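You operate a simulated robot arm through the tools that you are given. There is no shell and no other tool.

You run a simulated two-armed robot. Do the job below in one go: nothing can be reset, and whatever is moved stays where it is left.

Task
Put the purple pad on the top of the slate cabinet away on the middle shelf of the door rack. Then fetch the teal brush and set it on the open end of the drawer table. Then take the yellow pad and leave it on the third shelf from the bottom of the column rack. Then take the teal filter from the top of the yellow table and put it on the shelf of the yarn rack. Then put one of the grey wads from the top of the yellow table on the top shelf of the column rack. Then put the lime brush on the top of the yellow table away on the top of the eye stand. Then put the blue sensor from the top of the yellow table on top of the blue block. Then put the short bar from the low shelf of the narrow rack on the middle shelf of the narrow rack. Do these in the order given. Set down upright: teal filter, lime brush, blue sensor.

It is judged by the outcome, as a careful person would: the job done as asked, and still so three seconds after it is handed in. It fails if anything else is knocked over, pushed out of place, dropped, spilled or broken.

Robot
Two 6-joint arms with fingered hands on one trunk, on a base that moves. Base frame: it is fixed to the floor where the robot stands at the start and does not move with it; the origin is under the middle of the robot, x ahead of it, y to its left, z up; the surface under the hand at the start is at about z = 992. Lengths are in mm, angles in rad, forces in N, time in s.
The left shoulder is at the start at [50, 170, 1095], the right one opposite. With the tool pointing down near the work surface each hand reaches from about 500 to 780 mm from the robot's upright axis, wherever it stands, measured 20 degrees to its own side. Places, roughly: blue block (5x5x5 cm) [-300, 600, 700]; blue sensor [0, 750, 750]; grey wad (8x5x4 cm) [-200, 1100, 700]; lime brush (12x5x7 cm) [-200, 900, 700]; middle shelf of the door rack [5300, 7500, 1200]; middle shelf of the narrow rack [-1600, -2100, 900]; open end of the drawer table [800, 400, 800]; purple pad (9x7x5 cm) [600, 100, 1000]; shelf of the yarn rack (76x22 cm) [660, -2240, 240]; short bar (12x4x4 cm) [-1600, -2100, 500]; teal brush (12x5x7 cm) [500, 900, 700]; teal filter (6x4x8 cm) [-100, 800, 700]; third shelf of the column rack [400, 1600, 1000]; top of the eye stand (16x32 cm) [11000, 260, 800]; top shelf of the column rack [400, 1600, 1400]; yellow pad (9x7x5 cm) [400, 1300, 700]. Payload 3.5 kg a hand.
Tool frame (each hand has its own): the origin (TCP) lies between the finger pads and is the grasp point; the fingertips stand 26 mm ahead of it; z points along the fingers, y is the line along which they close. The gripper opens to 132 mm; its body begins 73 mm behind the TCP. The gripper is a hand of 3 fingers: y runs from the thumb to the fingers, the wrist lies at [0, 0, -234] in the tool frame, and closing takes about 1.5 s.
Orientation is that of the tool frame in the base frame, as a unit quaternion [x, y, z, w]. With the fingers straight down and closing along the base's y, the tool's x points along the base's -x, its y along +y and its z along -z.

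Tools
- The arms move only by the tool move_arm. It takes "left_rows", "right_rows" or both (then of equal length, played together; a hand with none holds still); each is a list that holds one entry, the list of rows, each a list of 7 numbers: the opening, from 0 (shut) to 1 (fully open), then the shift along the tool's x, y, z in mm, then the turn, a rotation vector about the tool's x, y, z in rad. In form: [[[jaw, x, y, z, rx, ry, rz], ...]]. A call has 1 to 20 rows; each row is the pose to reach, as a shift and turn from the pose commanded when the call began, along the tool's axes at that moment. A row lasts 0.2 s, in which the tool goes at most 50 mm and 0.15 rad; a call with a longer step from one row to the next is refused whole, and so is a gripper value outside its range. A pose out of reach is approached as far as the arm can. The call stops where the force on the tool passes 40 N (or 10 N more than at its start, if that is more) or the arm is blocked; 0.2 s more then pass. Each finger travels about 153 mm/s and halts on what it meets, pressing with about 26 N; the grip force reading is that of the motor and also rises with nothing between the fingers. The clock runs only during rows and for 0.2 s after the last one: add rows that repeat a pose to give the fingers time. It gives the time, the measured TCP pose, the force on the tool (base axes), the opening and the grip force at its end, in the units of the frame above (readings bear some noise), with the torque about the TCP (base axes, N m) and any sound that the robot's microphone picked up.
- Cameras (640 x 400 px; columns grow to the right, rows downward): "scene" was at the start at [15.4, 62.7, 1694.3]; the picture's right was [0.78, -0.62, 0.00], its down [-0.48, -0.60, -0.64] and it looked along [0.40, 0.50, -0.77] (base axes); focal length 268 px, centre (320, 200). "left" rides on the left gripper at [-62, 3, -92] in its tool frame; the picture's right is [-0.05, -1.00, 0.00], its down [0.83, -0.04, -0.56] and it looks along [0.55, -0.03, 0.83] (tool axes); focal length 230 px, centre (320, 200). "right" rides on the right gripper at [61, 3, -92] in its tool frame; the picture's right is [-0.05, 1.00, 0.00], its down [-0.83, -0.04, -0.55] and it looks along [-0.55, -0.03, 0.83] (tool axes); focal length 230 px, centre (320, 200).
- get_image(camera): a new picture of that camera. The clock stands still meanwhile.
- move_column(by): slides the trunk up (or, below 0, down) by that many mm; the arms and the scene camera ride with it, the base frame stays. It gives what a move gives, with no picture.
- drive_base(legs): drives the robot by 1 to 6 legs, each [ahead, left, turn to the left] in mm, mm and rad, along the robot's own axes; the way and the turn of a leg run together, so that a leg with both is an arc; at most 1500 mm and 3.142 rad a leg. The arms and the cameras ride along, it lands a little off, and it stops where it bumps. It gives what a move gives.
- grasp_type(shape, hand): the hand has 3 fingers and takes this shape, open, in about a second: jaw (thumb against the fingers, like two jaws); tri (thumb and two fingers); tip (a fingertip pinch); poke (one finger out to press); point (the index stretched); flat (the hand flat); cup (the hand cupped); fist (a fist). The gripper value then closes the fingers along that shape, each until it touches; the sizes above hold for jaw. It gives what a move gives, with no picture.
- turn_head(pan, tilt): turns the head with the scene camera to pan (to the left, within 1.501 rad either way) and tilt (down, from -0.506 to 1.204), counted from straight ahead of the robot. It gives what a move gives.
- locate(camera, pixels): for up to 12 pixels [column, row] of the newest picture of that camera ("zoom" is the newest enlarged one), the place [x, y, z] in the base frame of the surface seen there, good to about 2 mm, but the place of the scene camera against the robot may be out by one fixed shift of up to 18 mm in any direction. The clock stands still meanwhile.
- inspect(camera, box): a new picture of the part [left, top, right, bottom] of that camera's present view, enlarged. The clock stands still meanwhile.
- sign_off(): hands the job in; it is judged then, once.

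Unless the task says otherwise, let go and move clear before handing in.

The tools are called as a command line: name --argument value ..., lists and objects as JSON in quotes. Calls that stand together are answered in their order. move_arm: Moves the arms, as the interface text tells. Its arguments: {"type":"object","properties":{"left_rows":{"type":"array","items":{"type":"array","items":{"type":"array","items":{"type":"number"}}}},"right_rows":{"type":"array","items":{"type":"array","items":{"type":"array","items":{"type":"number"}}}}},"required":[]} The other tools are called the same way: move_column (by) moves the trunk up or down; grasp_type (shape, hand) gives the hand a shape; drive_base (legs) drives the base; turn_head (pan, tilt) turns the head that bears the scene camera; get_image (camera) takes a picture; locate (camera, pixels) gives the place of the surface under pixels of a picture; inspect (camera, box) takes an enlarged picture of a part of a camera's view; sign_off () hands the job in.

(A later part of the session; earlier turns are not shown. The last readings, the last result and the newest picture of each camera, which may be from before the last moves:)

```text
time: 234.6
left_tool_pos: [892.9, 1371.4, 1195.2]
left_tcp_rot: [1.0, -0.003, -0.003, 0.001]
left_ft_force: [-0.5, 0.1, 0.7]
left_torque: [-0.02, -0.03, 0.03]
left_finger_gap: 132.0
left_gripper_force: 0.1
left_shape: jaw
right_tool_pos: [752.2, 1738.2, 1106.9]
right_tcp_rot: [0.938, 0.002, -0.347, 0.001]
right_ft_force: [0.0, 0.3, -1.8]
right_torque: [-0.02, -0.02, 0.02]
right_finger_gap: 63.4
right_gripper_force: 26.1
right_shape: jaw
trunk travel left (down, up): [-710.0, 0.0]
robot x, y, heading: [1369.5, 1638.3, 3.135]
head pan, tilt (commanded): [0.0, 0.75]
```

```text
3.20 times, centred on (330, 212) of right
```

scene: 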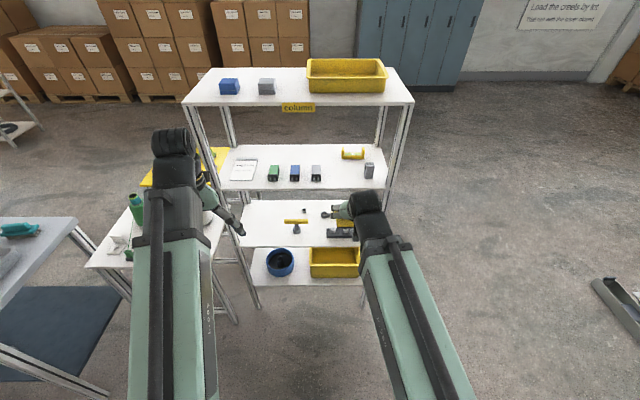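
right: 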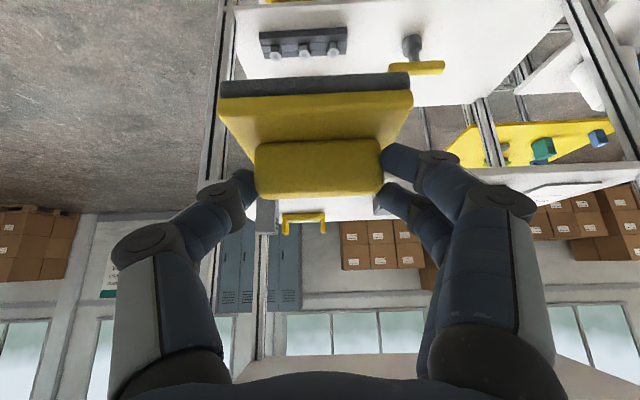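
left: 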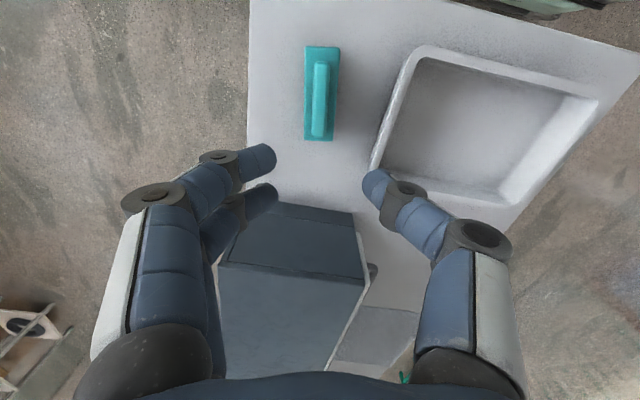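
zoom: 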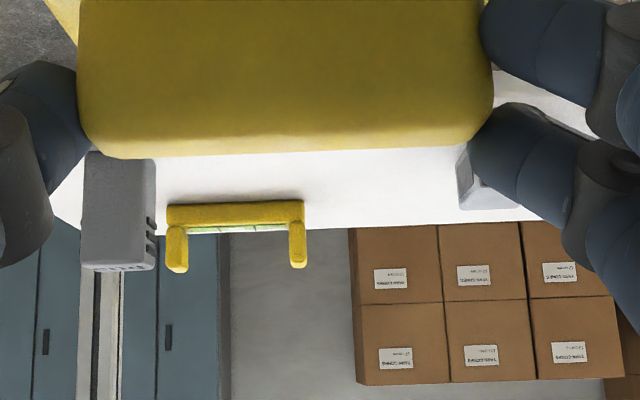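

Third shelf z=1020; gap y≈1656–1819. Driving 150 mm closer, then the arm will reach the rest.

drive_base --legs '[[150, 0, 0.005]]'

get_image --camera "right"

locate --camera "right" --pixels '[[230, 240], [215, 225], [330, 215], [400, 215], [420, 225], [260, 225], [300, 235]]'

```text
time: 236.0
left_tool_pos: [742.3, 1368.3, 1194.6]
left_tcp_rot: [1.0, 0.001, -0.003, 0.001]
left_ft_force: [0.0, 0.9, -0.9]
left_torque: [-0.05, -0.04, -0.04]
left_finger_gap: 132.0
left_gripper_force: 0.1
left_shape: jaw
right_tool_pos: [600.2, 1731.5, 1105.5]
right_tcp_rot: [0.938, 0.006, -0.346, 0.003]
right_ft_force: [-0.2, 0.5, -0.4]
right_torque: [-0.01, -0.01, 0.01]
right_finger_gap: 63.6
right_gripper_force: 25.8
right_shape: jaw
trunk travel left (down, up): [-710.0, 0.0]
robot x, y, heading: [1216.7, 1638.4, -3.138]
head pan, tilt (commanded): [0.0, 0.75]
```

```text
taken
```

right: 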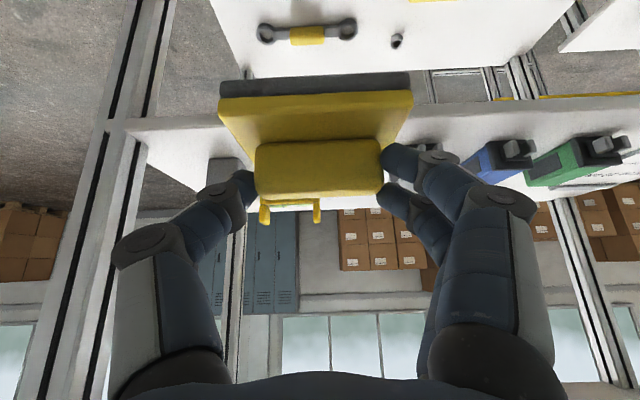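

```text
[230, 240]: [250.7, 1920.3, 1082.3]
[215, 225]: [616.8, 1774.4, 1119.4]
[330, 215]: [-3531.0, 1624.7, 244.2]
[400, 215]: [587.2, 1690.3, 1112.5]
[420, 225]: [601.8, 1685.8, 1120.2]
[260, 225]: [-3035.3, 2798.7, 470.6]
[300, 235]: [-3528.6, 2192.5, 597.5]
```

Clearances are fine (grey block starts at y≈1819, grey box ends ≈1654). Extending the hand in above the shelf.

move_arm --right_rows '[[[0, -19.2, -1, 16.5, 0, 0, 0], [0, -38.5, -2, 32.9, 0, 0, 0], [0, -57.7, -3, 49.4, 0, 0, 0], [0, -76.9, -4, 65.8, 0, 0, 0], [0, -76.9, -4, 65.8, 0, 0, 0]]]'

get_image --camera "right"

get_image --camera "scene"

```text
time: 237.2
left_tool_pos: [744.4, 1368.1, 1194.3]
left_tcp_rot: [1.0, 0.001, -0.004, 0.001]
left_ft_force: [1.0, 0.1, -1.3]
left_torque: [-0.01, -0.03, 0.03]
left_finger_gap: 132.0
left_gripper_force: 0.1
left_shape: jaw
right_tool_pos: [501.4, 1736.8, 1106.0]
right_tcp_rot: [0.938, 0.007, -0.346, 0.003]
right_ft_force: [1.1, 0.0, -0.8]
right_torque: [-0.03, 0.02, -0.02]
right_finger_gap: 63.6
right_gripper_force: 26.6
right_shape: jaw
trunk travel left (down, up): [-710.0, 0.0]
robot x, y, heading: [1215.6, 1637.6, -3.14]
head pan, tilt (commanded): [0.0, 0.75]
```

```text
taken
```

right: 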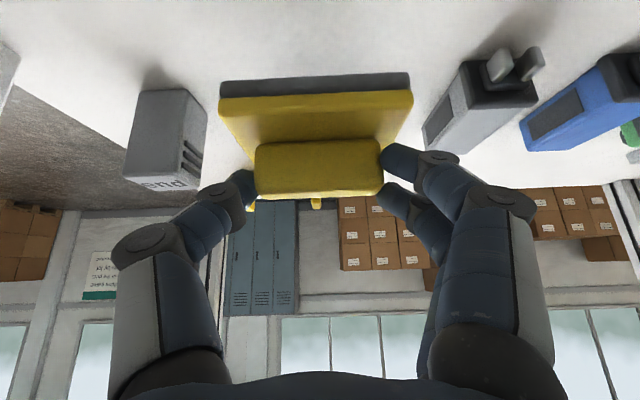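

```text
taken
```

scene: 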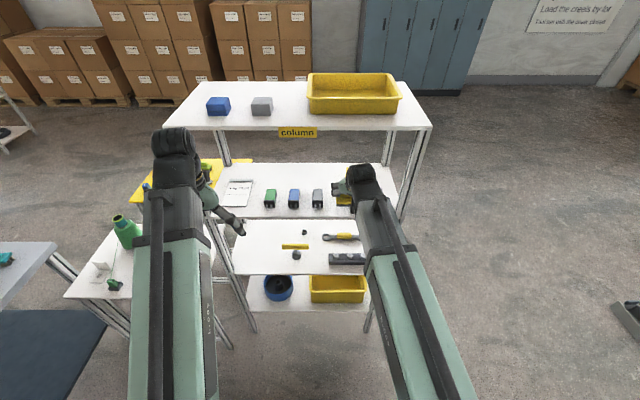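

Checking the thumb-side clearance to the grey block at (165,140) and the finger-side box before lowering.

locate --camera "right" --pixels '[[165, 183], [195, 185], [205, 140], [170, 100], [225, 195], [213, 205], [460, 110], [440, 140], [470, 90], [430, 165], [445, 160], [300, 60]]'

```text
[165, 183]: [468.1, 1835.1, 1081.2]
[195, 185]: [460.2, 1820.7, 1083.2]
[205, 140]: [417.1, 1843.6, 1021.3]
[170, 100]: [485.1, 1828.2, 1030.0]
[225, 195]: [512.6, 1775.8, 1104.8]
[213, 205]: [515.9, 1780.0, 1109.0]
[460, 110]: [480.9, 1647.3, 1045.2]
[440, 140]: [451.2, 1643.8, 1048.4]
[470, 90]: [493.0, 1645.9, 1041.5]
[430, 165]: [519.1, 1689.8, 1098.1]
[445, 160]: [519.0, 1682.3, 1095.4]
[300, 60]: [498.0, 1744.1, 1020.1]
```

Clearances are ~39 mm on the thumb side and ~35 mm on the finger side. Lowering to the shelf.

move_arm --right_rows '[[[0, 6.5, 0, 7.6, 0, 0, 0], [0, 13, 0, 15.2, 0, 0, 0], [0, 17.6, 0, 20.5, 0, 0, 0], [0, 19.2, 0, 22.4, 0, 0, 0], [0, 19.2, 0, 22.4, 0, 0, 0]]]'

inspect --camera "right" --box '[190, 50, 450, 210]'

```text
time: 238.4
left_tool_pos: [743.0, 1367.6, 1195.1]
left_tcp_rot: [1.0, 0.0, -0.004, 0.001]
left_ft_force: [0.3, 0.7, -0.3]
left_torque: [0.04, 0.03, 0.0]
left_finger_gap: 132.0
left_gripper_force: 0.0
left_shape: jaw
right_tool_pos: [500.6, 1736.4, 1076.7]
right_tcp_rot: [0.938, 0.006, -0.347, 0.002]
right_ft_force: [0.3, 0.4, 0.3]
right_torque: [-0.04, 0.0, 0.01]
right_finger_gap: 63.7
right_gripper_force: 26.1
right_shape: jaw
trunk travel left (down, up): [-710.0, 0.0]
robot x, y, heading: [1217.3, 1636.8, -3.138]
head pan, tilt (commanded): [0.0, 0.75]
```

```text
2.46 times, centred on (320, 130) of right
```

zoom: 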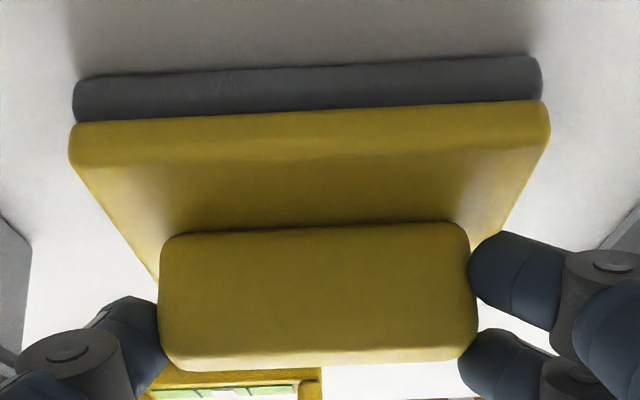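

At the surface (force near zero). A 1 mm nudge and then open.

move_arm --right_rows '[[[0, 0.65, 0, 0.76, 0, 0, 0], [0.3, 0.65, 0, 0.76, 0, 0, 0], [0.5, 0.65, 0, 0.76, 0, 0, 0], [0.6, 0.65, 0, 0.76, 0, 0, 0], [0.65, 0.65, 0, 0.76, 0, 0, 0], [0.65, 0.65, 0, 0.76, 0, 0, 0], [0.65, 0.65, 0, 0.76, 0, 0, 0]]]'

get_image --camera "right"

```text
time: 240.0
left_tool_pos: [744.6, 1367.5, 1195.5]
left_tcp_rot: [1.0, 0.001, -0.004, 0.002]
left_ft_force: [0.6, 0.0, 1.1]
left_torque: [0.03, 0.0, 0.01]
left_finger_gap: 132.0
left_gripper_force: 0.0
left_shape: jaw
right_tool_pos: [500.8, 1734.7, 1075.7]
right_tcp_rot: [0.938, 0.005, -0.347, 0.002]
right_ft_force: [0.8, 0.4, 0.5]
right_torque: [0.02, -0.01, 0.0]
right_finger_gap: 85.3
right_gripper_force: 0.0
right_shape: jaw
trunk travel left (down, up): [-710.0, 0.0]
robot x, y, heading: [1219.5, 1636.0, -3.14]
head pan, tilt (commanded): [0.0, 0.75]
```

```text
taken
```

right: 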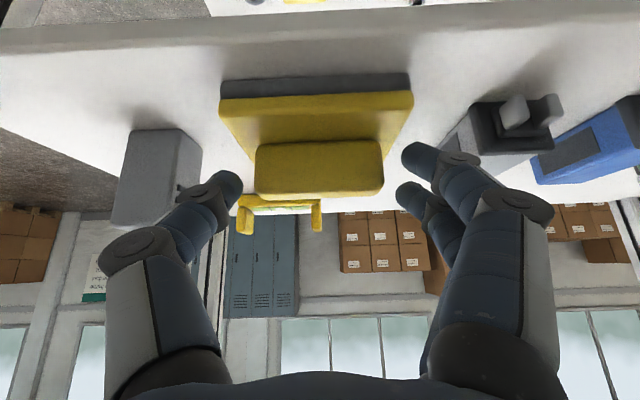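

Released cleanly; the pad sits between block and box. Retreating back along the tool axis.

move_arm --right_rows '[[[0.65, 0, 0, -10, 0, 0, 0], [0.65, 0, 0, -25, 0, 0, 0], [0.65, 0, 0, -45, 0, 0, 0], [0.65, 10, 0, -70, 0, 0, 0], [0.65, 30, 0, -95, 0, 0, 0], [0.65, 55, 0, -120, 0, 0, 0], [0.65, 80, 0, -140, 0, 0, 0], [0.65, 80, 0, -140, 0, 0, 0]]]'

get_image --camera "right"

get_image --camera "scene"

```text
time: 241.8
left_tool_pos: [743.3, 1367.4, 1195.3]
left_tcp_rot: [1.0, 0.002, -0.004, 0.001]
left_ft_force: [0.3, 0.3, 0.2]
left_torque: [0.0, -0.04, -0.03]
left_finger_gap: 132.0
left_gripper_force: 0.0
left_shape: jaw
right_tool_pos: [608.1, 1731.9, 1136.8]
right_tcp_rot: [0.938, 0.006, -0.346, 0.002]
right_ft_force: [-0.1, -0.9, 1.0]
right_torque: [0.01, 0.04, 0.0]
right_finger_gap: 85.4
right_gripper_force: 0.0
right_shape: jaw
right hand out of reach, approached as far as the arm can: row 6, 7, 8
trunk travel left (down, up): [-710.0, 0.0]
robot x, y, heading: [1220.9, 1637.4, -3.138]
head pan, tilt (commanded): [0.0, 0.75]
```

```text
taken
```

right: 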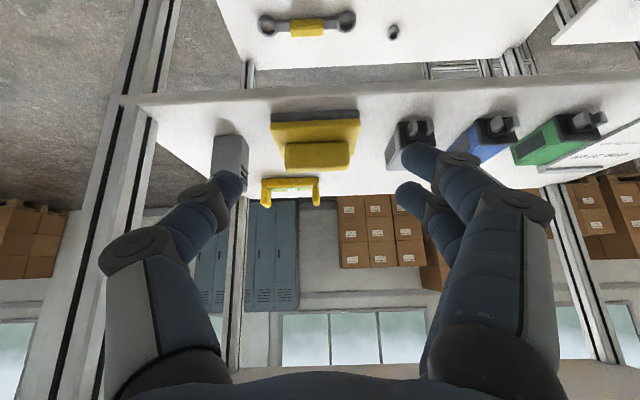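

```text
taken
```

scene: 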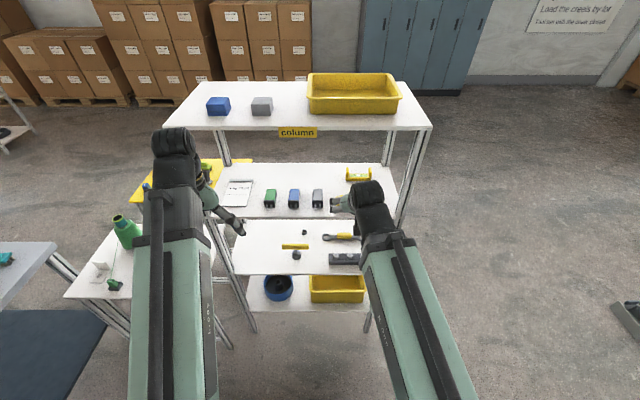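

The yellow pad is on the third shelf. Next the teal filter: I'll drive around north of the rack to the west side of the yellow table.

drive_base --legs '[[-150, 0, 0], [0, 0, -1.571], [500, 370, 0], [500, 0, 0], [0, 0, 1.571]]'

turn_head --pan 0.6 --tilt 0.5

get_image --camera "scene"

```text
time: 256.5
left_tool_pos: [521.4, 2369.8, 1194.7]
left_tcp_rot: [1.0, 0.005, -0.004, 0.001]
left_ft_force: [-0.3, 0.1, -0.1]
left_torque: [0.01, 0.01, 0.0]
left_finger_gap: 132.1
left_gripper_force: 0.0
left_shape: jaw
right_tool_pos: [380.8, 2732.2, 1136.4]
right_tcp_rot: [0.938, 0.009, -0.346, 0.003]
right_ft_force: [0.0, -0.7, -0.4]
right_torque: [-0.02, 0.01, 0.0]
right_finger_gap: 85.7
right_gripper_force: 0.1
right_shape: jaw
trunk travel left (down, up): [-710.0, 0.0]
robot x, y, heading: [992.0, 2643.5, -3.134]
head pan, tilt (commanded): [0.0, 0.75]
```

```text
time: 257.5
left_tool_pos: [520.4, 2369.6, 1195.3]
left_tcp_rot: [1.0, 0.005, -0.003, 0.001]
left_ft_force: [0.3, 1.5, 1.3]
left_torque: [-0.01, -0.02, 0.01]
left_finger_gap: 131.8
left_gripper_force: 0.0
left_shape: jaw
right_tool_pos: [379.9, 2733.3, 1137.8]
right_tcp_rot: [0.938, 0.009, -0.345, 0.002]
right_ft_force: [0.2, 0.4, 1.0]
right_torque: [-0.01, -0.01, -0.01]
right_finger_gap: 85.4
right_gripper_force: 0.0
right_shape: jaw
trunk travel left (down, up): [-710.0, 0.0]
robot x, y, heading: [994.3, 2642.9, -3.136]
head pan, tilt (commanded): [0.6, 0.499]
```

```text
taken
```

scene: 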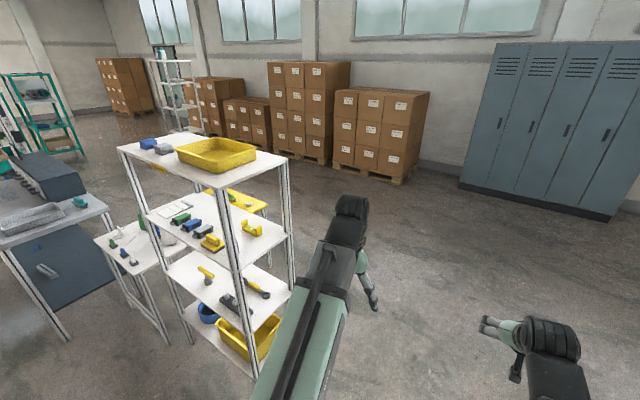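

The yellow pad is visible on the third shelf at (213,242). Continuing west and south to the yellow table's west side.

drive_base --legs '[[1500, 0, 0], [230, 0, 0], [0, 0, 1.565], [1500, 0, 0], [340, 0, 0], [0, 0, 1.571]]'

turn_head --pan 0.0 --tilt 0.9

get_image --camera "scene"

```text
time: 282.8
left_tool_pos: [-275.2, 1044.2, 1193.8]
left_tcp_rot: [-0.004, 1.0, 0.001, 0.004]
left_ft_force: [0.0, -0.8, -0.8]
left_torque: [0.02, 0.0, -0.02]
left_finger_gap: 131.7
left_gripper_force: 0.0
left_shape: jaw
right_tool_pos: [-136.6, 682.8, 1137.0]
right_tcp_rot: [-0.008, 0.938, 0.002, 0.346]
right_ft_force: [-0.2, -0.7, -0.4]
right_torque: [0.01, 0.01, -0.03]
right_finger_gap: 85.6
right_gripper_force: 0.0
right_shape: jaw
trunk travel left (down, up): [-710.0, 0.0]
robot x, y, heading: [-745.8, 771.1, 0.006]
head pan, tilt (commanded): [0.6, 0.499]
```

```text
time: 283.8
left_tool_pos: [-275.3, 1044.6, 1194.7]
left_tcp_rot: [-0.004, 1.0, 0.001, 0.004]
left_ft_force: [0.1, -0.2, -0.4]
left_torque: [0.02, 0.0, -0.01]
left_finger_gap: 132.0
left_gripper_force: 0.0
left_shape: jaw
right_tool_pos: [-136.8, 682.1, 1136.7]
right_tcp_rot: [-0.008, 0.938, 0.002, 0.346]
right_ft_force: [0.5, 0.4, 0.2]
right_torque: [0.0, -0.03, -0.01]
right_finger_gap: 85.5
right_gripper_force: 0.0
right_shape: jaw
trunk travel left (down, up): [-710.0, 0.0]
robot x, y, heading: [-748.5, 775.2, 0.004]
head pan, tilt (commanded): [0.0, 0.901]
```

```text
taken
```

scene: 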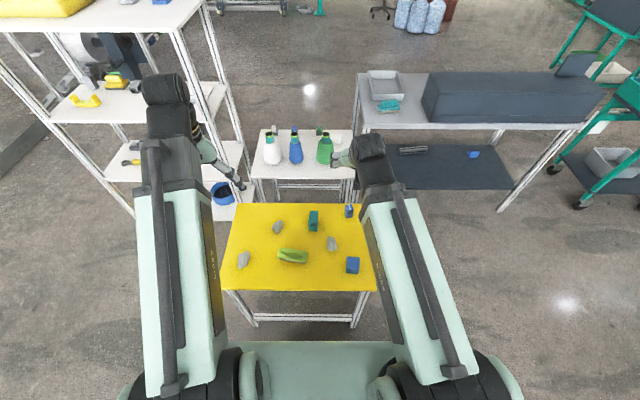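

I'm on the west side with the whole yellow table in view. Zooming on its items.

inspect --camera "scene" --box '[215, 195, 385, 301]'

get_image --camera "left"

get_image --camera "right"

```text
3.76 times, centred on (300, 248) of scene
```

zoom: 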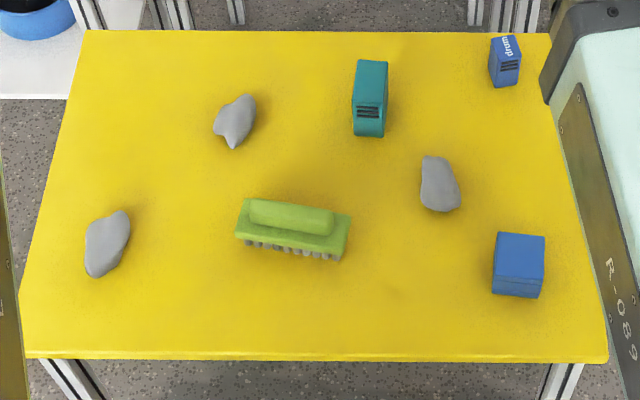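

```text
taken
```

left: 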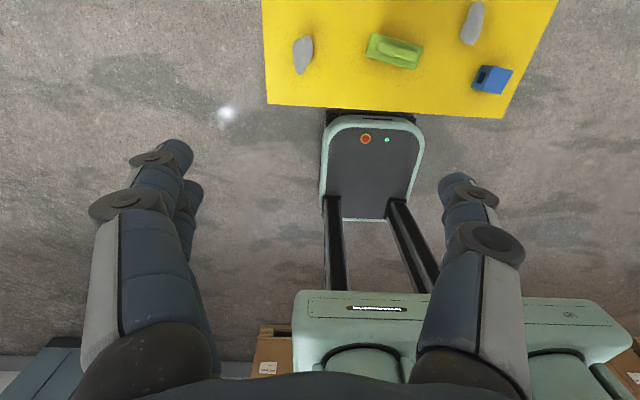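

```text
taken
```

right: 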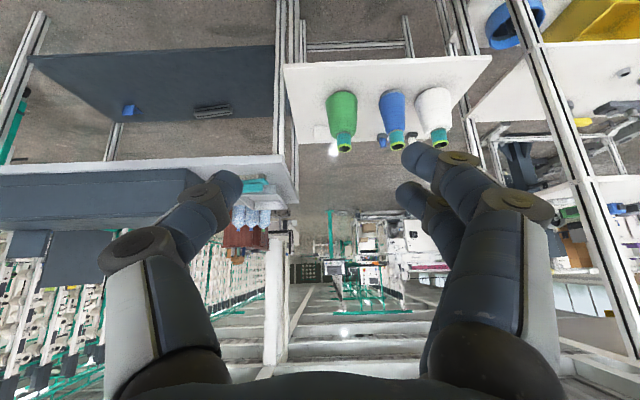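

Filter stands upright at zoom (370,98). Before choosing the grasp I want to see the yarn rack's shelf, so I'll look toward (660,-2240).

turn_head --pan -1.13 --tilt 0.4

get_image --camera "scene"

inspect --camera "scene" --box '[220, 130, 420, 255]'

```text
time: 285.1
left_tool_pos: [-276.5, 1044.9, 1194.7]
left_tcp_rot: [-0.006, 1.0, 0.001, 0.004]
left_ft_force: [0.6, -0.3, 0.3]
left_torque: [-0.02, -0.02, 0.01]
left_finger_gap: 131.9
left_gripper_force: 0.1
left_shape: jaw
right_tool_pos: [-136.0, 683.0, 1136.5]
right_tcp_rot: [-0.008, 0.938, 0.002, 0.346]
right_ft_force: [0.0, 0.3, -0.1]
right_torque: [-0.04, -0.01, 0.0]
right_finger_gap: 85.5
right_gripper_force: 0.0
right_shape: jaw
trunk travel left (down, up): [-710.0, 0.0]
robot x, y, heading: [-744.7, 769.2, 0.007]
head pan, tilt (commanded): [-1.129, 0.4]
```

```text
taken
```

scene: 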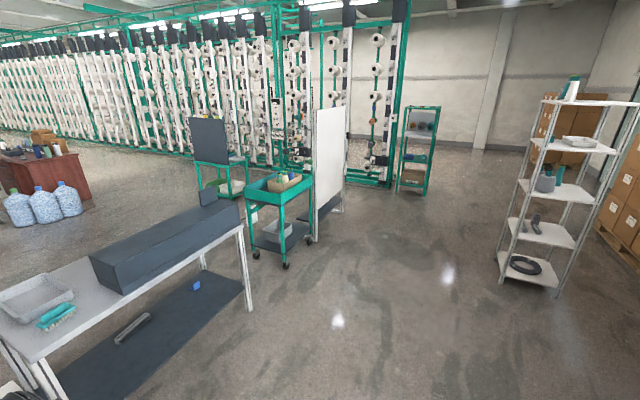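

```text
3.20 times, centred on (320, 192) of scene
```

zoom: 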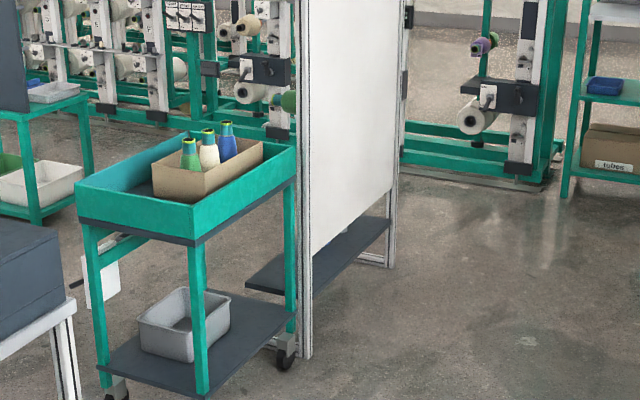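

The yarn rack seems to be the white panel frame at (325,165) with a low dark shelf beneath it. Locating its geometry.

locate --camera "zoom" --pixels '[[305, 355], [390, 265], [250, 285], [330, 255], [385, 225], [320, 245], [392, 190], [310, 50], [280, 285], [350, 262], [300, 350], [285, 350]]'

inspect --camera "scene" --box '[290, 90, 370, 250]'

```text
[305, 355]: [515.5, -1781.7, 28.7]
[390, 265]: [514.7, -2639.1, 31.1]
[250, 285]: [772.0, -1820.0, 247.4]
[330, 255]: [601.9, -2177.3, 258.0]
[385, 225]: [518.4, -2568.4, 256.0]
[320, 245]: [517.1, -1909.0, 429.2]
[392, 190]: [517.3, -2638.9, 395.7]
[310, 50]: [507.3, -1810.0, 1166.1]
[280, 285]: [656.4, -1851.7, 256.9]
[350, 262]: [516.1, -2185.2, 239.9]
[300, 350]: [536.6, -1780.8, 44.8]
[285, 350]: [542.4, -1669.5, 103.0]
```

```text
2.50 times, centred on (330, 170) of scene
```

zoom: 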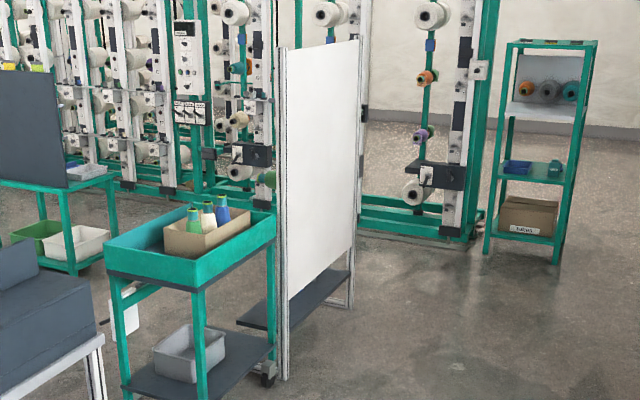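

The yarn rack is an east-facing panel (x≈515) with its low shelf at x≈545–770, y≈-1860..-2620, z≈245. A forward-tilted grasp suits it. I'll position the right hand (already tilted 40°) to view the filter from the west.

drive_base --legs '[[-105, 100, 0]]'

move_column --by -330

get_image --camera "right"

```text
time: 286.5
left_tool_pos: [-381.1, 1143.9, 1195.7]
left_tcp_rot: [-0.004, 1.0, 0.001, 0.005]
left_ft_force: [-0.2, 0.3, -0.5]
left_torque: [-0.04, -0.04, 0.02]
left_finger_gap: 132.1
left_gripper_force: 0.0
left_shape: jaw
right_tool_pos: [-243.3, 781.9, 1136.8]
right_tcp_rot: [-0.009, 0.938, 0.003, 0.347]
right_ft_force: [-1.3, -0.6, 0.2]
right_torque: [-0.01, 0.01, 0.01]
right_finger_gap: 85.5
right_gripper_force: 0.1
right_shape: jaw
trunk travel left (down, up): [-710.0, 0.0]
robot x, y, heading: [-848.2, 871.3, 0.01]
head pan, tilt (commanded): [-1.129, 0.4]
```

```text
time: 289.7
left_tool_pos: [-380.5, 1143.6, 864.4]
left_tcp_rot: [-0.004, 1.0, 0.001, 0.004]
left_ft_force: [0.1, -0.1, -0.2]
left_torque: [0.0, 0.0, -0.02]
left_finger_gap: 131.9
left_gripper_force: 0.0
left_shape: jaw
right_tool_pos: [-241.2, 780.4, 807.5]
right_tcp_rot: [-0.009, 0.938, 0.003, 0.346]
right_ft_force: [0.6, 0.9, -0.9]
right_torque: [-0.01, 0.01, 0.0]
right_finger_gap: 85.4
right_gripper_force: 0.1
right_shape: jaw
trunk travel left (down, up): [-380.0, 330.0]
robot x, y, heading: [-853.6, 872.3, 0.011]
head pan, tilt (commanded): [-1.129, 0.4]
```

```text
taken
```

right: 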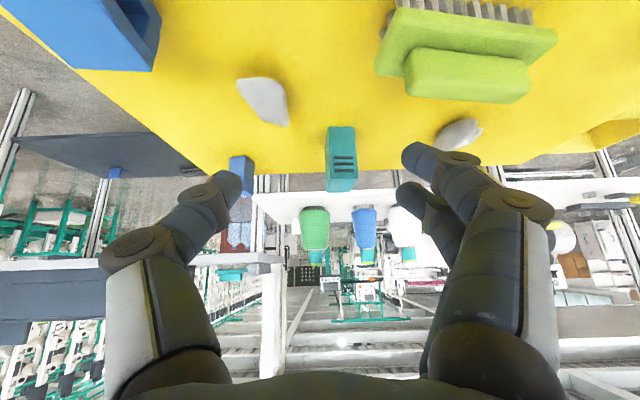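

The right view shows the filter at (340,157) with wad, brush and sensor around it. Measuring it.

locate --camera "right" --pixels '[[327, 135], [354, 130], [330, 185], [357, 182], [340, 150], [342, 188], [335, 128], [350, 127], [265, 100], [460, 130], [242, 170], [500, 90]]'

inspect --camera "right" --box '[280, 100, 400, 210]'

```text
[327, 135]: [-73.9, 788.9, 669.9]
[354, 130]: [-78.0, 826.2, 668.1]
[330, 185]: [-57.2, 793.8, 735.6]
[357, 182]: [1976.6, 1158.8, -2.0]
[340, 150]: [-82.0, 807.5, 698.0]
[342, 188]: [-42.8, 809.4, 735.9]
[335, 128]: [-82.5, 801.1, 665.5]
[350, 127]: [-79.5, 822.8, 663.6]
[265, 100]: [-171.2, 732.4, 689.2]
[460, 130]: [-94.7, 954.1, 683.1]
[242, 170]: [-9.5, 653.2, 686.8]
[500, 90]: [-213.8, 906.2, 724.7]
```

```text
3.64 times, centred on (340, 155) of right
```

zoom: 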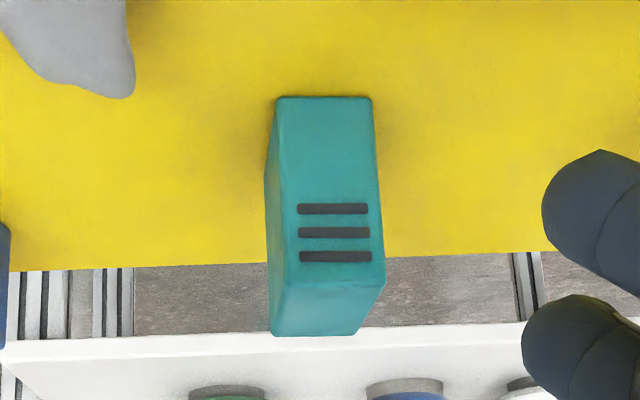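

Locating the four top-face corners of the filter for its exact position and yaw.

locate --camera "right" --pixels '[[333, 181], [356, 179], [348, 190], [328, 190], [333, 176], [355, 175], [340, 185], [345, 170], [338, 135], [350, 135]]'

```text
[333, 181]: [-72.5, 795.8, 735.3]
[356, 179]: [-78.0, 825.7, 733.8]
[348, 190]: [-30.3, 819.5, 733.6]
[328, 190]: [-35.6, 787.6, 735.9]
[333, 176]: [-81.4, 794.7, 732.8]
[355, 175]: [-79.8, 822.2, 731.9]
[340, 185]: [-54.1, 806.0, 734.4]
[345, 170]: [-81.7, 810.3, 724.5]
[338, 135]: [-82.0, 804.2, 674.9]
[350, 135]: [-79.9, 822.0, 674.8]
```

Filter centre ≈(-51,806), yaw about −7°, top z≈735. Moving the hand level above it with a small yaw correction.

move_arm --right_rows '[[[0.65, -20, 3.3, 17.1, 0.015, 0, 0.018], [0.65, -40, 6.5, 34.2, 0.03, 0, 0.035], [0.65, -60, 9.8, 51.4, 0.045, 0, 0.053], [0.65, -80, 13, 68.5, 0.06, 0, 0.07], [0.65, -100, 16.3, 85.6, 0.075, 0, 0.088], [0.65, -120, 19.5, 102.8, 0.091, 0, 0.106], [0.65, -140.2, 22.8, 119.9, 0.091, 0, 0.106], [0.65, -140.2, 22.8, 119.9, 0.091, 0, 0.106]]]'

get_image --camera "right"

```text
time: 291.5
left_tool_pos: [-379.3, 1143.1, 864.8]
left_tcp_rot: [-0.004, 1.0, 0.001, 0.003]
left_ft_force: [0.1, -0.3, -0.4]
left_torque: [0.02, -0.01, 0.01]
left_finger_gap: 132.0
left_gripper_force: 0.0
left_shape: jaw
right_tool_pos: [-57.3, 806.8, 807.4]
right_tcp_rot: [0.056, 0.936, -0.022, 0.346]
right_ft_force: [0.1, 0.1, -0.1]
right_torque: [-0.03, 0.0, 0.01]
right_finger_gap: 85.3
right_gripper_force: 0.0
right_shape: jaw
trunk travel left (down, up): [-380.0, 330.0]
robot x, y, heading: [-852.0, 869.5, 0.012]
head pan, tilt (commanded): [-1.129, 0.4]
```

```text
taken
```

right: 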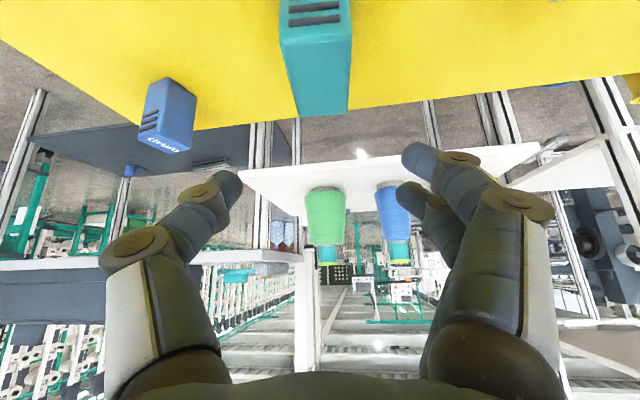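

Good alignment; refining with the top-face corners at close range.

locate --camera "right" --pixels '[[287, 45], [348, 43], [299, 110], [344, 106], [318, 75], [300, 20], [335, 18]]'

```text
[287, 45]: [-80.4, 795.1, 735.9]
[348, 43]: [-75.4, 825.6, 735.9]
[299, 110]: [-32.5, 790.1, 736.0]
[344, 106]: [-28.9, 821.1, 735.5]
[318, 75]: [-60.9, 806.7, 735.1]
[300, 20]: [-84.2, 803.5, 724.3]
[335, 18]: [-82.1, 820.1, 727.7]
```

Lowering straight down onto the filter to TCP z≈705.

move_arm --right_rows '[[[0.65, 17, 1, 18, 0, 0, 0], [0.65, 34, 1, 37, 0, 0, 0], [0.65, 51, 1, 56, 0, 0, 0], [0.65, 62, 1, 68, 0, 0, 0], [0.65, 68.9, 1, 76, 0, 0, 0], [0.65, 68.9, 1, 76, 0, 0, 0]]]'

get_image --camera "right"

```text
time: 292.9
left_tool_pos: [-380.7, 1143.2, 864.6]
left_tcp_rot: [-0.004, 1.0, 0.001, 0.004]
left_ft_force: [0.2, -0.2, 0.6]
left_torque: [0.0, 0.02, 0.0]
left_finger_gap: 132.0
left_gripper_force: 0.0
left_shape: jaw
right_tool_pos: [-60.5, 808.5, 704.6]
right_tcp_rot: [0.057, 0.936, -0.021, 0.346]
right_ft_force: [-0.7, -0.3, 0.1]
right_torque: [0.0, -0.02, 0.01]
right_finger_gap: 85.2
right_gripper_force: 0.1
right_shape: jaw
trunk travel left (down, up): [-380.0, 330.0]
robot x, y, heading: [-852.0, 873.6, 0.01]
head pan, tilt (commanded): [-1.129, 0.4]
```

```text
taken
```

right: 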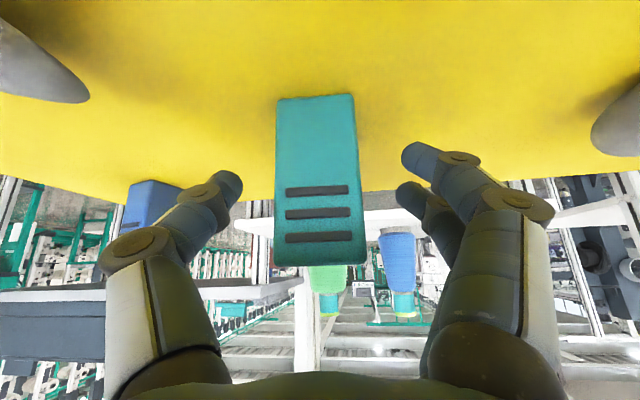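

Filter is centred between thumb and fingers (cols 275–365). Closing.

move_arm --right_rows '[[[0.5, 0, 0, 0, 0, 0, 0], [0.4, 0, 0, 0, 0, 0, 0], [0.3, 0, 0, 0, 0, 0, 0], [0.2, 0, 0, 0, 0, 0, 0], [0.1, 0, 0, 0, 0, 0, 0], [0, 0, 0, 0, 0, 0, 0], [0, 0, 0, 0, 0, 0, 0], [0, 0, 0, 0, 0, 0, 0]]]'

get_image --camera "right"

```text
time: 294.7
left_tool_pos: [-380.2, 1143.4, 863.7]
left_tcp_rot: [-0.005, 1.0, 0.0, 0.003]
left_ft_force: [0.3, -0.7, -0.1]
left_torque: [-0.02, 0.01, 0.04]
left_finger_gap: 131.7
left_gripper_force: 0.1
left_shape: jaw
right_tool_pos: [-60.9, 808.2, 704.2]
right_tcp_rot: [0.056, 0.937, -0.021, 0.345]
right_ft_force: [0.1, 0.2, -0.1]
right_torque: [0.0, 0.03, 0.0]
right_finger_gap: 29.9
right_gripper_force: 25.5
right_shape: jaw
trunk travel left (down, up): [-380.0, 330.0]
robot x, y, heading: [-852.5, 871.1, 0.011]
head pan, tilt (commanded): [-1.129, 0.4]
```

```text
taken
```

right: 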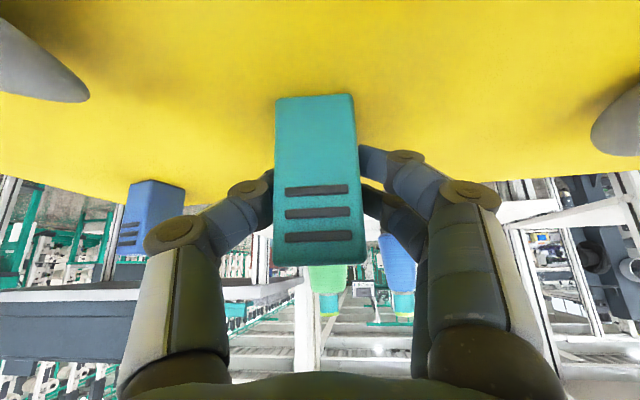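

Gripped at 25.5 N without shifting it. Lifting straight up.

move_arm --right_rows '[[[0, -6.5, 0, -7.6, 0, 0, 0], [0, -16, 0, -19, 0, 0, 0], [0, -32.5, 0, -38, 0, 0, 0], [0, -52, 0, -60.8, 0, 0, 0], [0, -75, 0, -87.4, 0, 0, 0], [0, -97.5, 0, -114, 0, 0, 0], [0, -97.5, 0, -114, 0, 0, 0]]]'

get_image --camera "right"

```text
time: 296.3
left_tool_pos: [-380.4, 1142.9, 865.0]
left_tcp_rot: [-0.004, 1.0, 0.001, 0.003]
left_ft_force: [-0.7, -0.2, 0.1]
left_torque: [0.0, 0.0, 0.01]
left_finger_gap: 132.0
left_gripper_force: 0.1
left_shape: jaw
right_tool_pos: [-60.5, 808.5, 854.3]
right_tcp_rot: [0.057, 0.937, -0.021, 0.345]
right_ft_force: [-0.4, -0.3, -1.8]
right_torque: [-0.02, 0.01, 0.01]
right_finger_gap: 30.2
right_gripper_force: 25.9
right_shape: jaw
trunk travel left (down, up): [-380.0, 330.0]
robot x, y, heading: [-849.2, 872.2, 0.011]
head pan, tilt (commanded): [-1.129, 0.4]
```

```text
taken
```

right: 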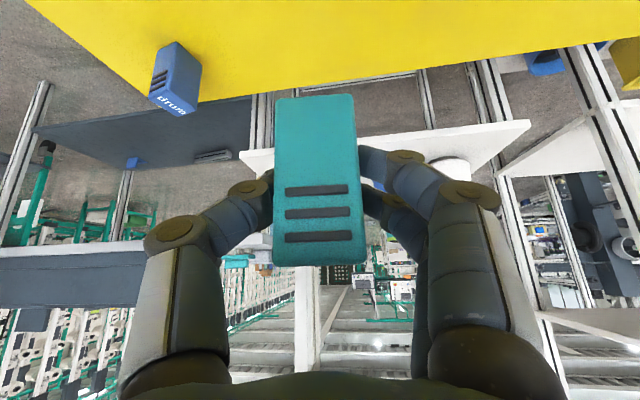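

Filter is held. Now mapping the way to the yarn rack's east side.

get_image --camera "scene"

locate --camera "scene" --pixels '[[285, 262], [254, 255], [320, 238], [243, 305], [410, 190], [225, 190], [245, 200], [20, 215], [500, 275], [340, 215]]'

```text
taken
```

scene: 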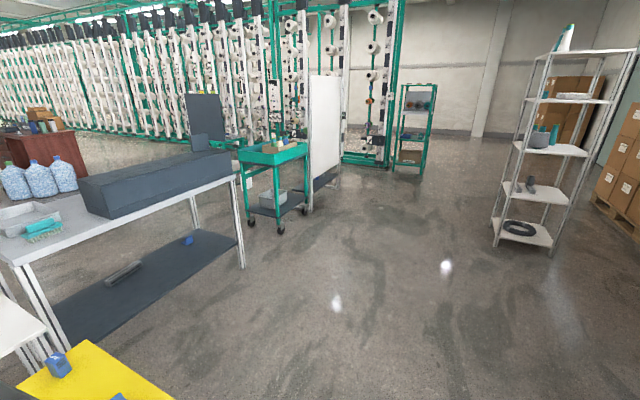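

```text
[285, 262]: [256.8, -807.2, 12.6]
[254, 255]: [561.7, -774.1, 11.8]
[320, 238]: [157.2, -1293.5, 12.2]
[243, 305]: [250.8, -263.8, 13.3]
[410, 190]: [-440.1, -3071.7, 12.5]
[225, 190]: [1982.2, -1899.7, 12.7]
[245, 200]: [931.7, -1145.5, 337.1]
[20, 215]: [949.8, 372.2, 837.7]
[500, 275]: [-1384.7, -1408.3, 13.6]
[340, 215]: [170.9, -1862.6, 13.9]
```

Checking the gap between the drawer table's south end (leg foot at (242,267)) and the cart (wheels at (251,226), (281,231)).

locate --camera "scene" --pixels '[[242, 267], [251, 225], [281, 231], [304, 212], [194, 232], [230, 180], [240, 150], [307, 147], [262, 141], [340, 187], [311, 209], [215, 155]]'

inspect --camera "scene" --box '[150, 80, 390, 280]'

```text
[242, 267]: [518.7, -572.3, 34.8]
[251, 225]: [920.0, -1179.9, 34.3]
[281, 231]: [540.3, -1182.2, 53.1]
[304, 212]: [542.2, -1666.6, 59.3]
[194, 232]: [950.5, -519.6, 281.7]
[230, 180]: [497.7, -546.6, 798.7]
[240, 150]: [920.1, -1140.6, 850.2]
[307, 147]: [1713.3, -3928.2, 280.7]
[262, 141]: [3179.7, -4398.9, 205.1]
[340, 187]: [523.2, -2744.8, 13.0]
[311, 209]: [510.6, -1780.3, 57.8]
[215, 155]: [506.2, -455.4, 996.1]
```

```text
2.00 times, centred on (270, 180) of scene
```

zoom: 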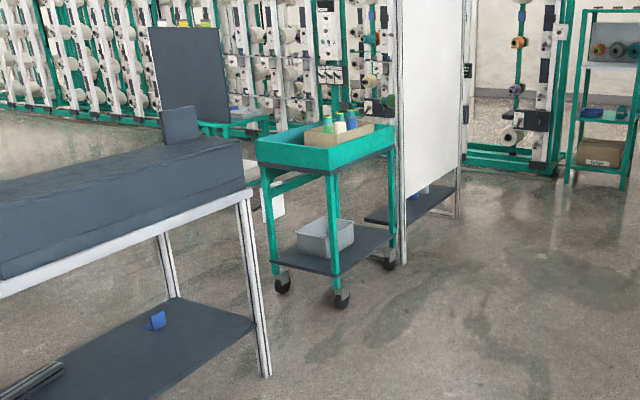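

The 580 mm gap there is too tight, so I'll take the known north route to the east side. First I retract the hand and raise the trunk.

move_arm --right_rows '[[[0, 21.5, 0, -18.3, 0, 0, 0], [0, 43, 0, -36.7, 0, 0, 0], [0, 64.5, 0, -55, 0, 0, 0], [0, 86, 0, -73.3, 0, 0, 0], [0, 107.5, 0, -91.7, 0, 0, 0], [0, 125, 0, -107, 0, 0, 0], [0, 125, 0, -107, 0, 0, 0]]]'

move_column --by 250

drive_base --legs '[[-100, 0, 0], [0, 0, 1.56], [1500, 0, 0], [270, 0, 0], [0, 0, -1.571], [1500, 0, 0]]'

```text
time: 297.9
left_tool_pos: [-381.5, 1143.7, 864.5]
left_tcp_rot: [-0.004, 1.0, 0.001, 0.003]
left_ft_force: [-0.2, 1.0, 0.4]
left_torque: [0.01, -0.01, 0.01]
left_finger_gap: 131.8
left_gripper_force: 0.0
left_shape: jaw
right_tool_pos: [-224.3, 828.3, 854.9]
right_tcp_rot: [0.057, 0.936, -0.022, 0.346]
right_ft_force: [0.1, 0.0, -1.6]
right_torque: [0.03, -0.01, 0.0]
right_finger_gap: 30.0
right_gripper_force: 26.6
right_shape: jaw
trunk travel left (down, up): [-380.0, 330.0]
robot x, y, heading: [-855.3, 867.7, 0.007]
head pan, tilt (commanded): [-1.129, 0.4]
```

```text
time: 300.5
left_tool_pos: [-380.0, 1142.7, 1114.4]
left_tcp_rot: [-0.005, 1.0, 0.001, 0.004]
left_ft_force: [0.1, 0.8, 0.0]
left_torque: [-0.01, 0.0, 0.01]
left_finger_gap: 132.2
left_gripper_force: 0.0
left_shape: jaw
right_tool_pos: [-223.6, 828.3, 1104.9]
right_tcp_rot: [0.057, 0.936, -0.021, 0.346]
right_ft_force: [0.3, 0.7, -1.7]
right_torque: [-0.03, 0.0, -0.01]
right_finger_gap: 29.9
right_gripper_force: 25.6
right_shape: jaw
trunk travel left (down, up): [-630.0, 80.0]
robot x, y, heading: [-853.1, 869.4, 0.01]
head pan, tilt (commanded): [-1.129, 0.4]
```

```text
time: 324.9
left_tool_pos: [1019.5, 2919.6, 1114.2]
left_tcp_rot: [-0.002, 1.0, 0.001, 0.003]
left_ft_force: [-0.1, 0.6, -0.4]
left_torque: [0.02, 0.01, 0.01]
left_finger_gap: 131.6
left_gripper_force: 0.0
left_shape: jaw
right_tool_pos: [1176.0, 2601.4, 1104.9]
right_tcp_rot: [0.059, 0.936, -0.022, 0.346]
right_ft_force: [-0.3, -0.4, -1.2]
right_torque: [0.0, 0.02, 0.0]
right_finger_gap: 29.6
right_gripper_force: 26.0
right_shape: jaw
trunk travel left (down, up): [-630.0, 80.0]
robot x, y, heading: [549.3, 2650.7, 0.002]
head pan, tilt (commanded): [-1.129, 0.4]
```

On track at (549,2651). Continuing east and then south.

drive_base --legs '[[450, 0, 0], [0, 0, -1.571], [700, 350, 0], [1500, 0, 0]]'

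turn_head --pan -0.2 --tilt 0.4

get_image --camera "scene"

locate --camera "scene" --pixels '[[320, 250], [320, 300], [320, 350]]'

```text
time: 342.2
left_tool_pos: [1624.3, -8.7, 1114.3]
left_tcp_rot: [0.708, 0.706, -0.001, 0.003]
left_ft_force: [-0.4, -0.1, -0.1]
left_torque: [0.02, 0.05, -0.03]
left_finger_gap: 131.9
left_gripper_force: 0.0
left_shape: jaw
right_tool_pos: [1307.6, -161.5, 1104.2]
right_tcp_rot: [0.706, 0.618, -0.261, 0.227]
right_ft_force: [-0.8, -0.6, -2.3]
right_torque: [0.06, -0.02, 0.03]
right_finger_gap: 29.9
right_gripper_force: 26.0
right_shape: jaw
trunk travel left (down, up): [-630.0, 80.0]
robot x, y, heading: [1357.2, 466.0, -1.57]
head pan, tilt (commanded): [-1.129, 0.4]
```

```text
time: 343.4
left_tool_pos: [1624.5, -8.0, 1113.6]
left_tcp_rot: [0.709, 0.706, -0.002, 0.003]
left_ft_force: [-0.2, -0.6, 0.6]
left_torque: [-0.06, -0.03, 0.0]
left_finger_gap: 132.2
left_gripper_force: 0.2
left_shape: jaw
right_tool_pos: [1307.5, -160.8, 1104.7]
right_tcp_rot: [0.706, 0.618, -0.261, 0.227]
right_ft_force: [-0.7, -0.4, -1.3]
right_torque: [0.05, 0.0, 0.01]
right_finger_gap: 30.0
right_gripper_force: 25.8
right_shape: jaw
trunk travel left (down, up): [-630.0, 80.0]
robot x, y, heading: [1362.8, 469.1, -1.577]
head pan, tilt (commanded): [-0.201, 0.4]
```

```text
taken
```

scene: 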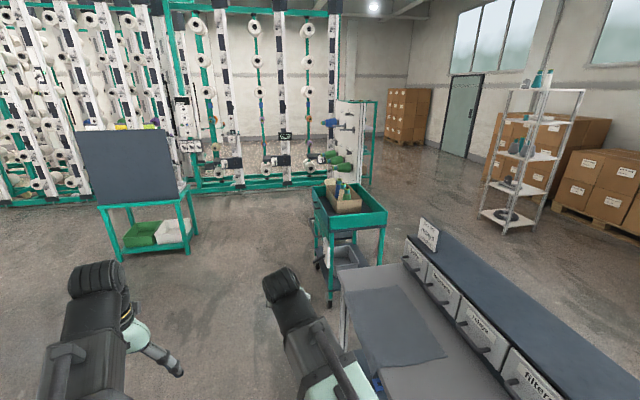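

```text
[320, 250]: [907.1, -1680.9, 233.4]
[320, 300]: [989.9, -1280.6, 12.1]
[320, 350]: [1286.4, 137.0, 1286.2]
```

I see the yarn rack's front now at (345,140) with cones on pegs, the cart at (345,230), and the dark-panel table at (140,200). Zooming and locating.

inspect --camera "scene" --box '[290, 85, 410, 215]'

locate --camera "scene" --pixels '[[332, 122], [335, 157], [345, 168], [340, 130], [355, 180], [120, 262], [195, 240], [330, 303], [160, 200], [385, 190], [240, 190], [290, 185]]'

```text
3.08 times, centred on (350, 150) of scene
```

zoom: 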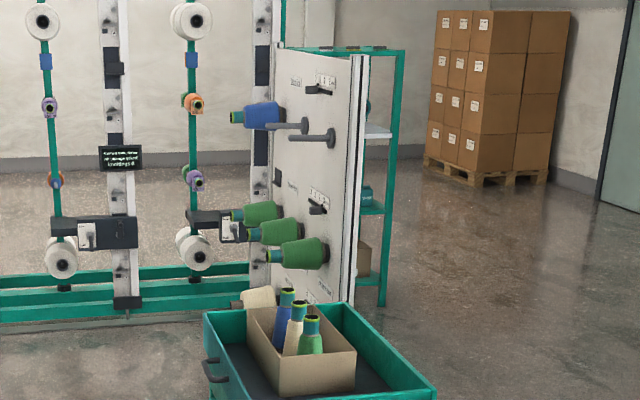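

```text
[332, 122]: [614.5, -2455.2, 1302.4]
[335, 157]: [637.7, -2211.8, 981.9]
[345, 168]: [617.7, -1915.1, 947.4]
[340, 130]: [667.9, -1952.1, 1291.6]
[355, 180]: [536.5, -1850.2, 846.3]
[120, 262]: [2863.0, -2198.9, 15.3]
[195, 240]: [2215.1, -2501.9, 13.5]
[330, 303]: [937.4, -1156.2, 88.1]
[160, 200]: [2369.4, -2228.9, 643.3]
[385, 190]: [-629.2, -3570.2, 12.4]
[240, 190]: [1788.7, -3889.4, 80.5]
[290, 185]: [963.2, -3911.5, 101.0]
```

The rack front is open below the cones (cones at z≈950+). I'll drive to about (1600,-2230) and face it from the east.

drive_base --legs '[[1500, 150, 0], [1200, 90, 0], [0, 0, -1.565]]'

turn_head --pan 0.0 --tilt 0.7

get_image --camera "scene"

get_image --camera "right"

```text
refused: leg 1 is longer than a leg can be; nothing moved
```

```text
time: 344.2
left_tool_pos: [1624.4, -7.6, 1115.2]
left_tcp_rot: [0.708, 0.706, -0.002, 0.003]
left_ft_force: [-0.1, 0.3, -0.2]
left_torque: [0.05, 0.01, 0.02]
left_finger_gap: 132.1
left_gripper_force: 0.0
left_shape: jaw
right_tool_pos: [1307.3, -160.8, 1103.9]
right_tcp_rot: [0.706, 0.618, -0.261, 0.228]
right_ft_force: [0.0, 0.2, -1.7]
right_torque: [0.02, 0.01, 0.0]
right_finger_gap: 29.9
right_gripper_force: 25.8
right_shape: jaw
trunk travel left (down, up): [-630.0, 80.0]
robot x, y, heading: [1356.4, 466.7, -1.573]
head pan, tilt (commanded): [0.0, 0.7]
```

```text
taken
```

scene: 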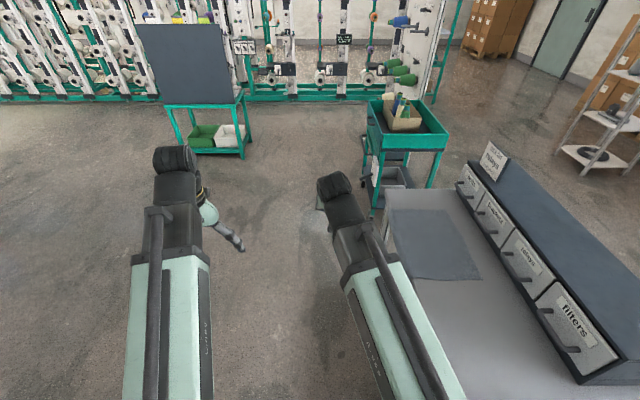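

```text
taken
```

right: 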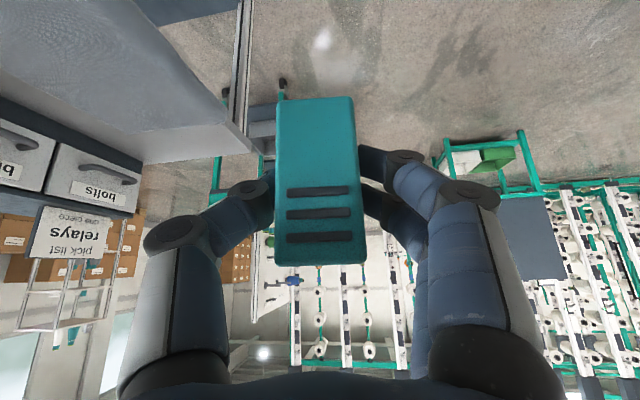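

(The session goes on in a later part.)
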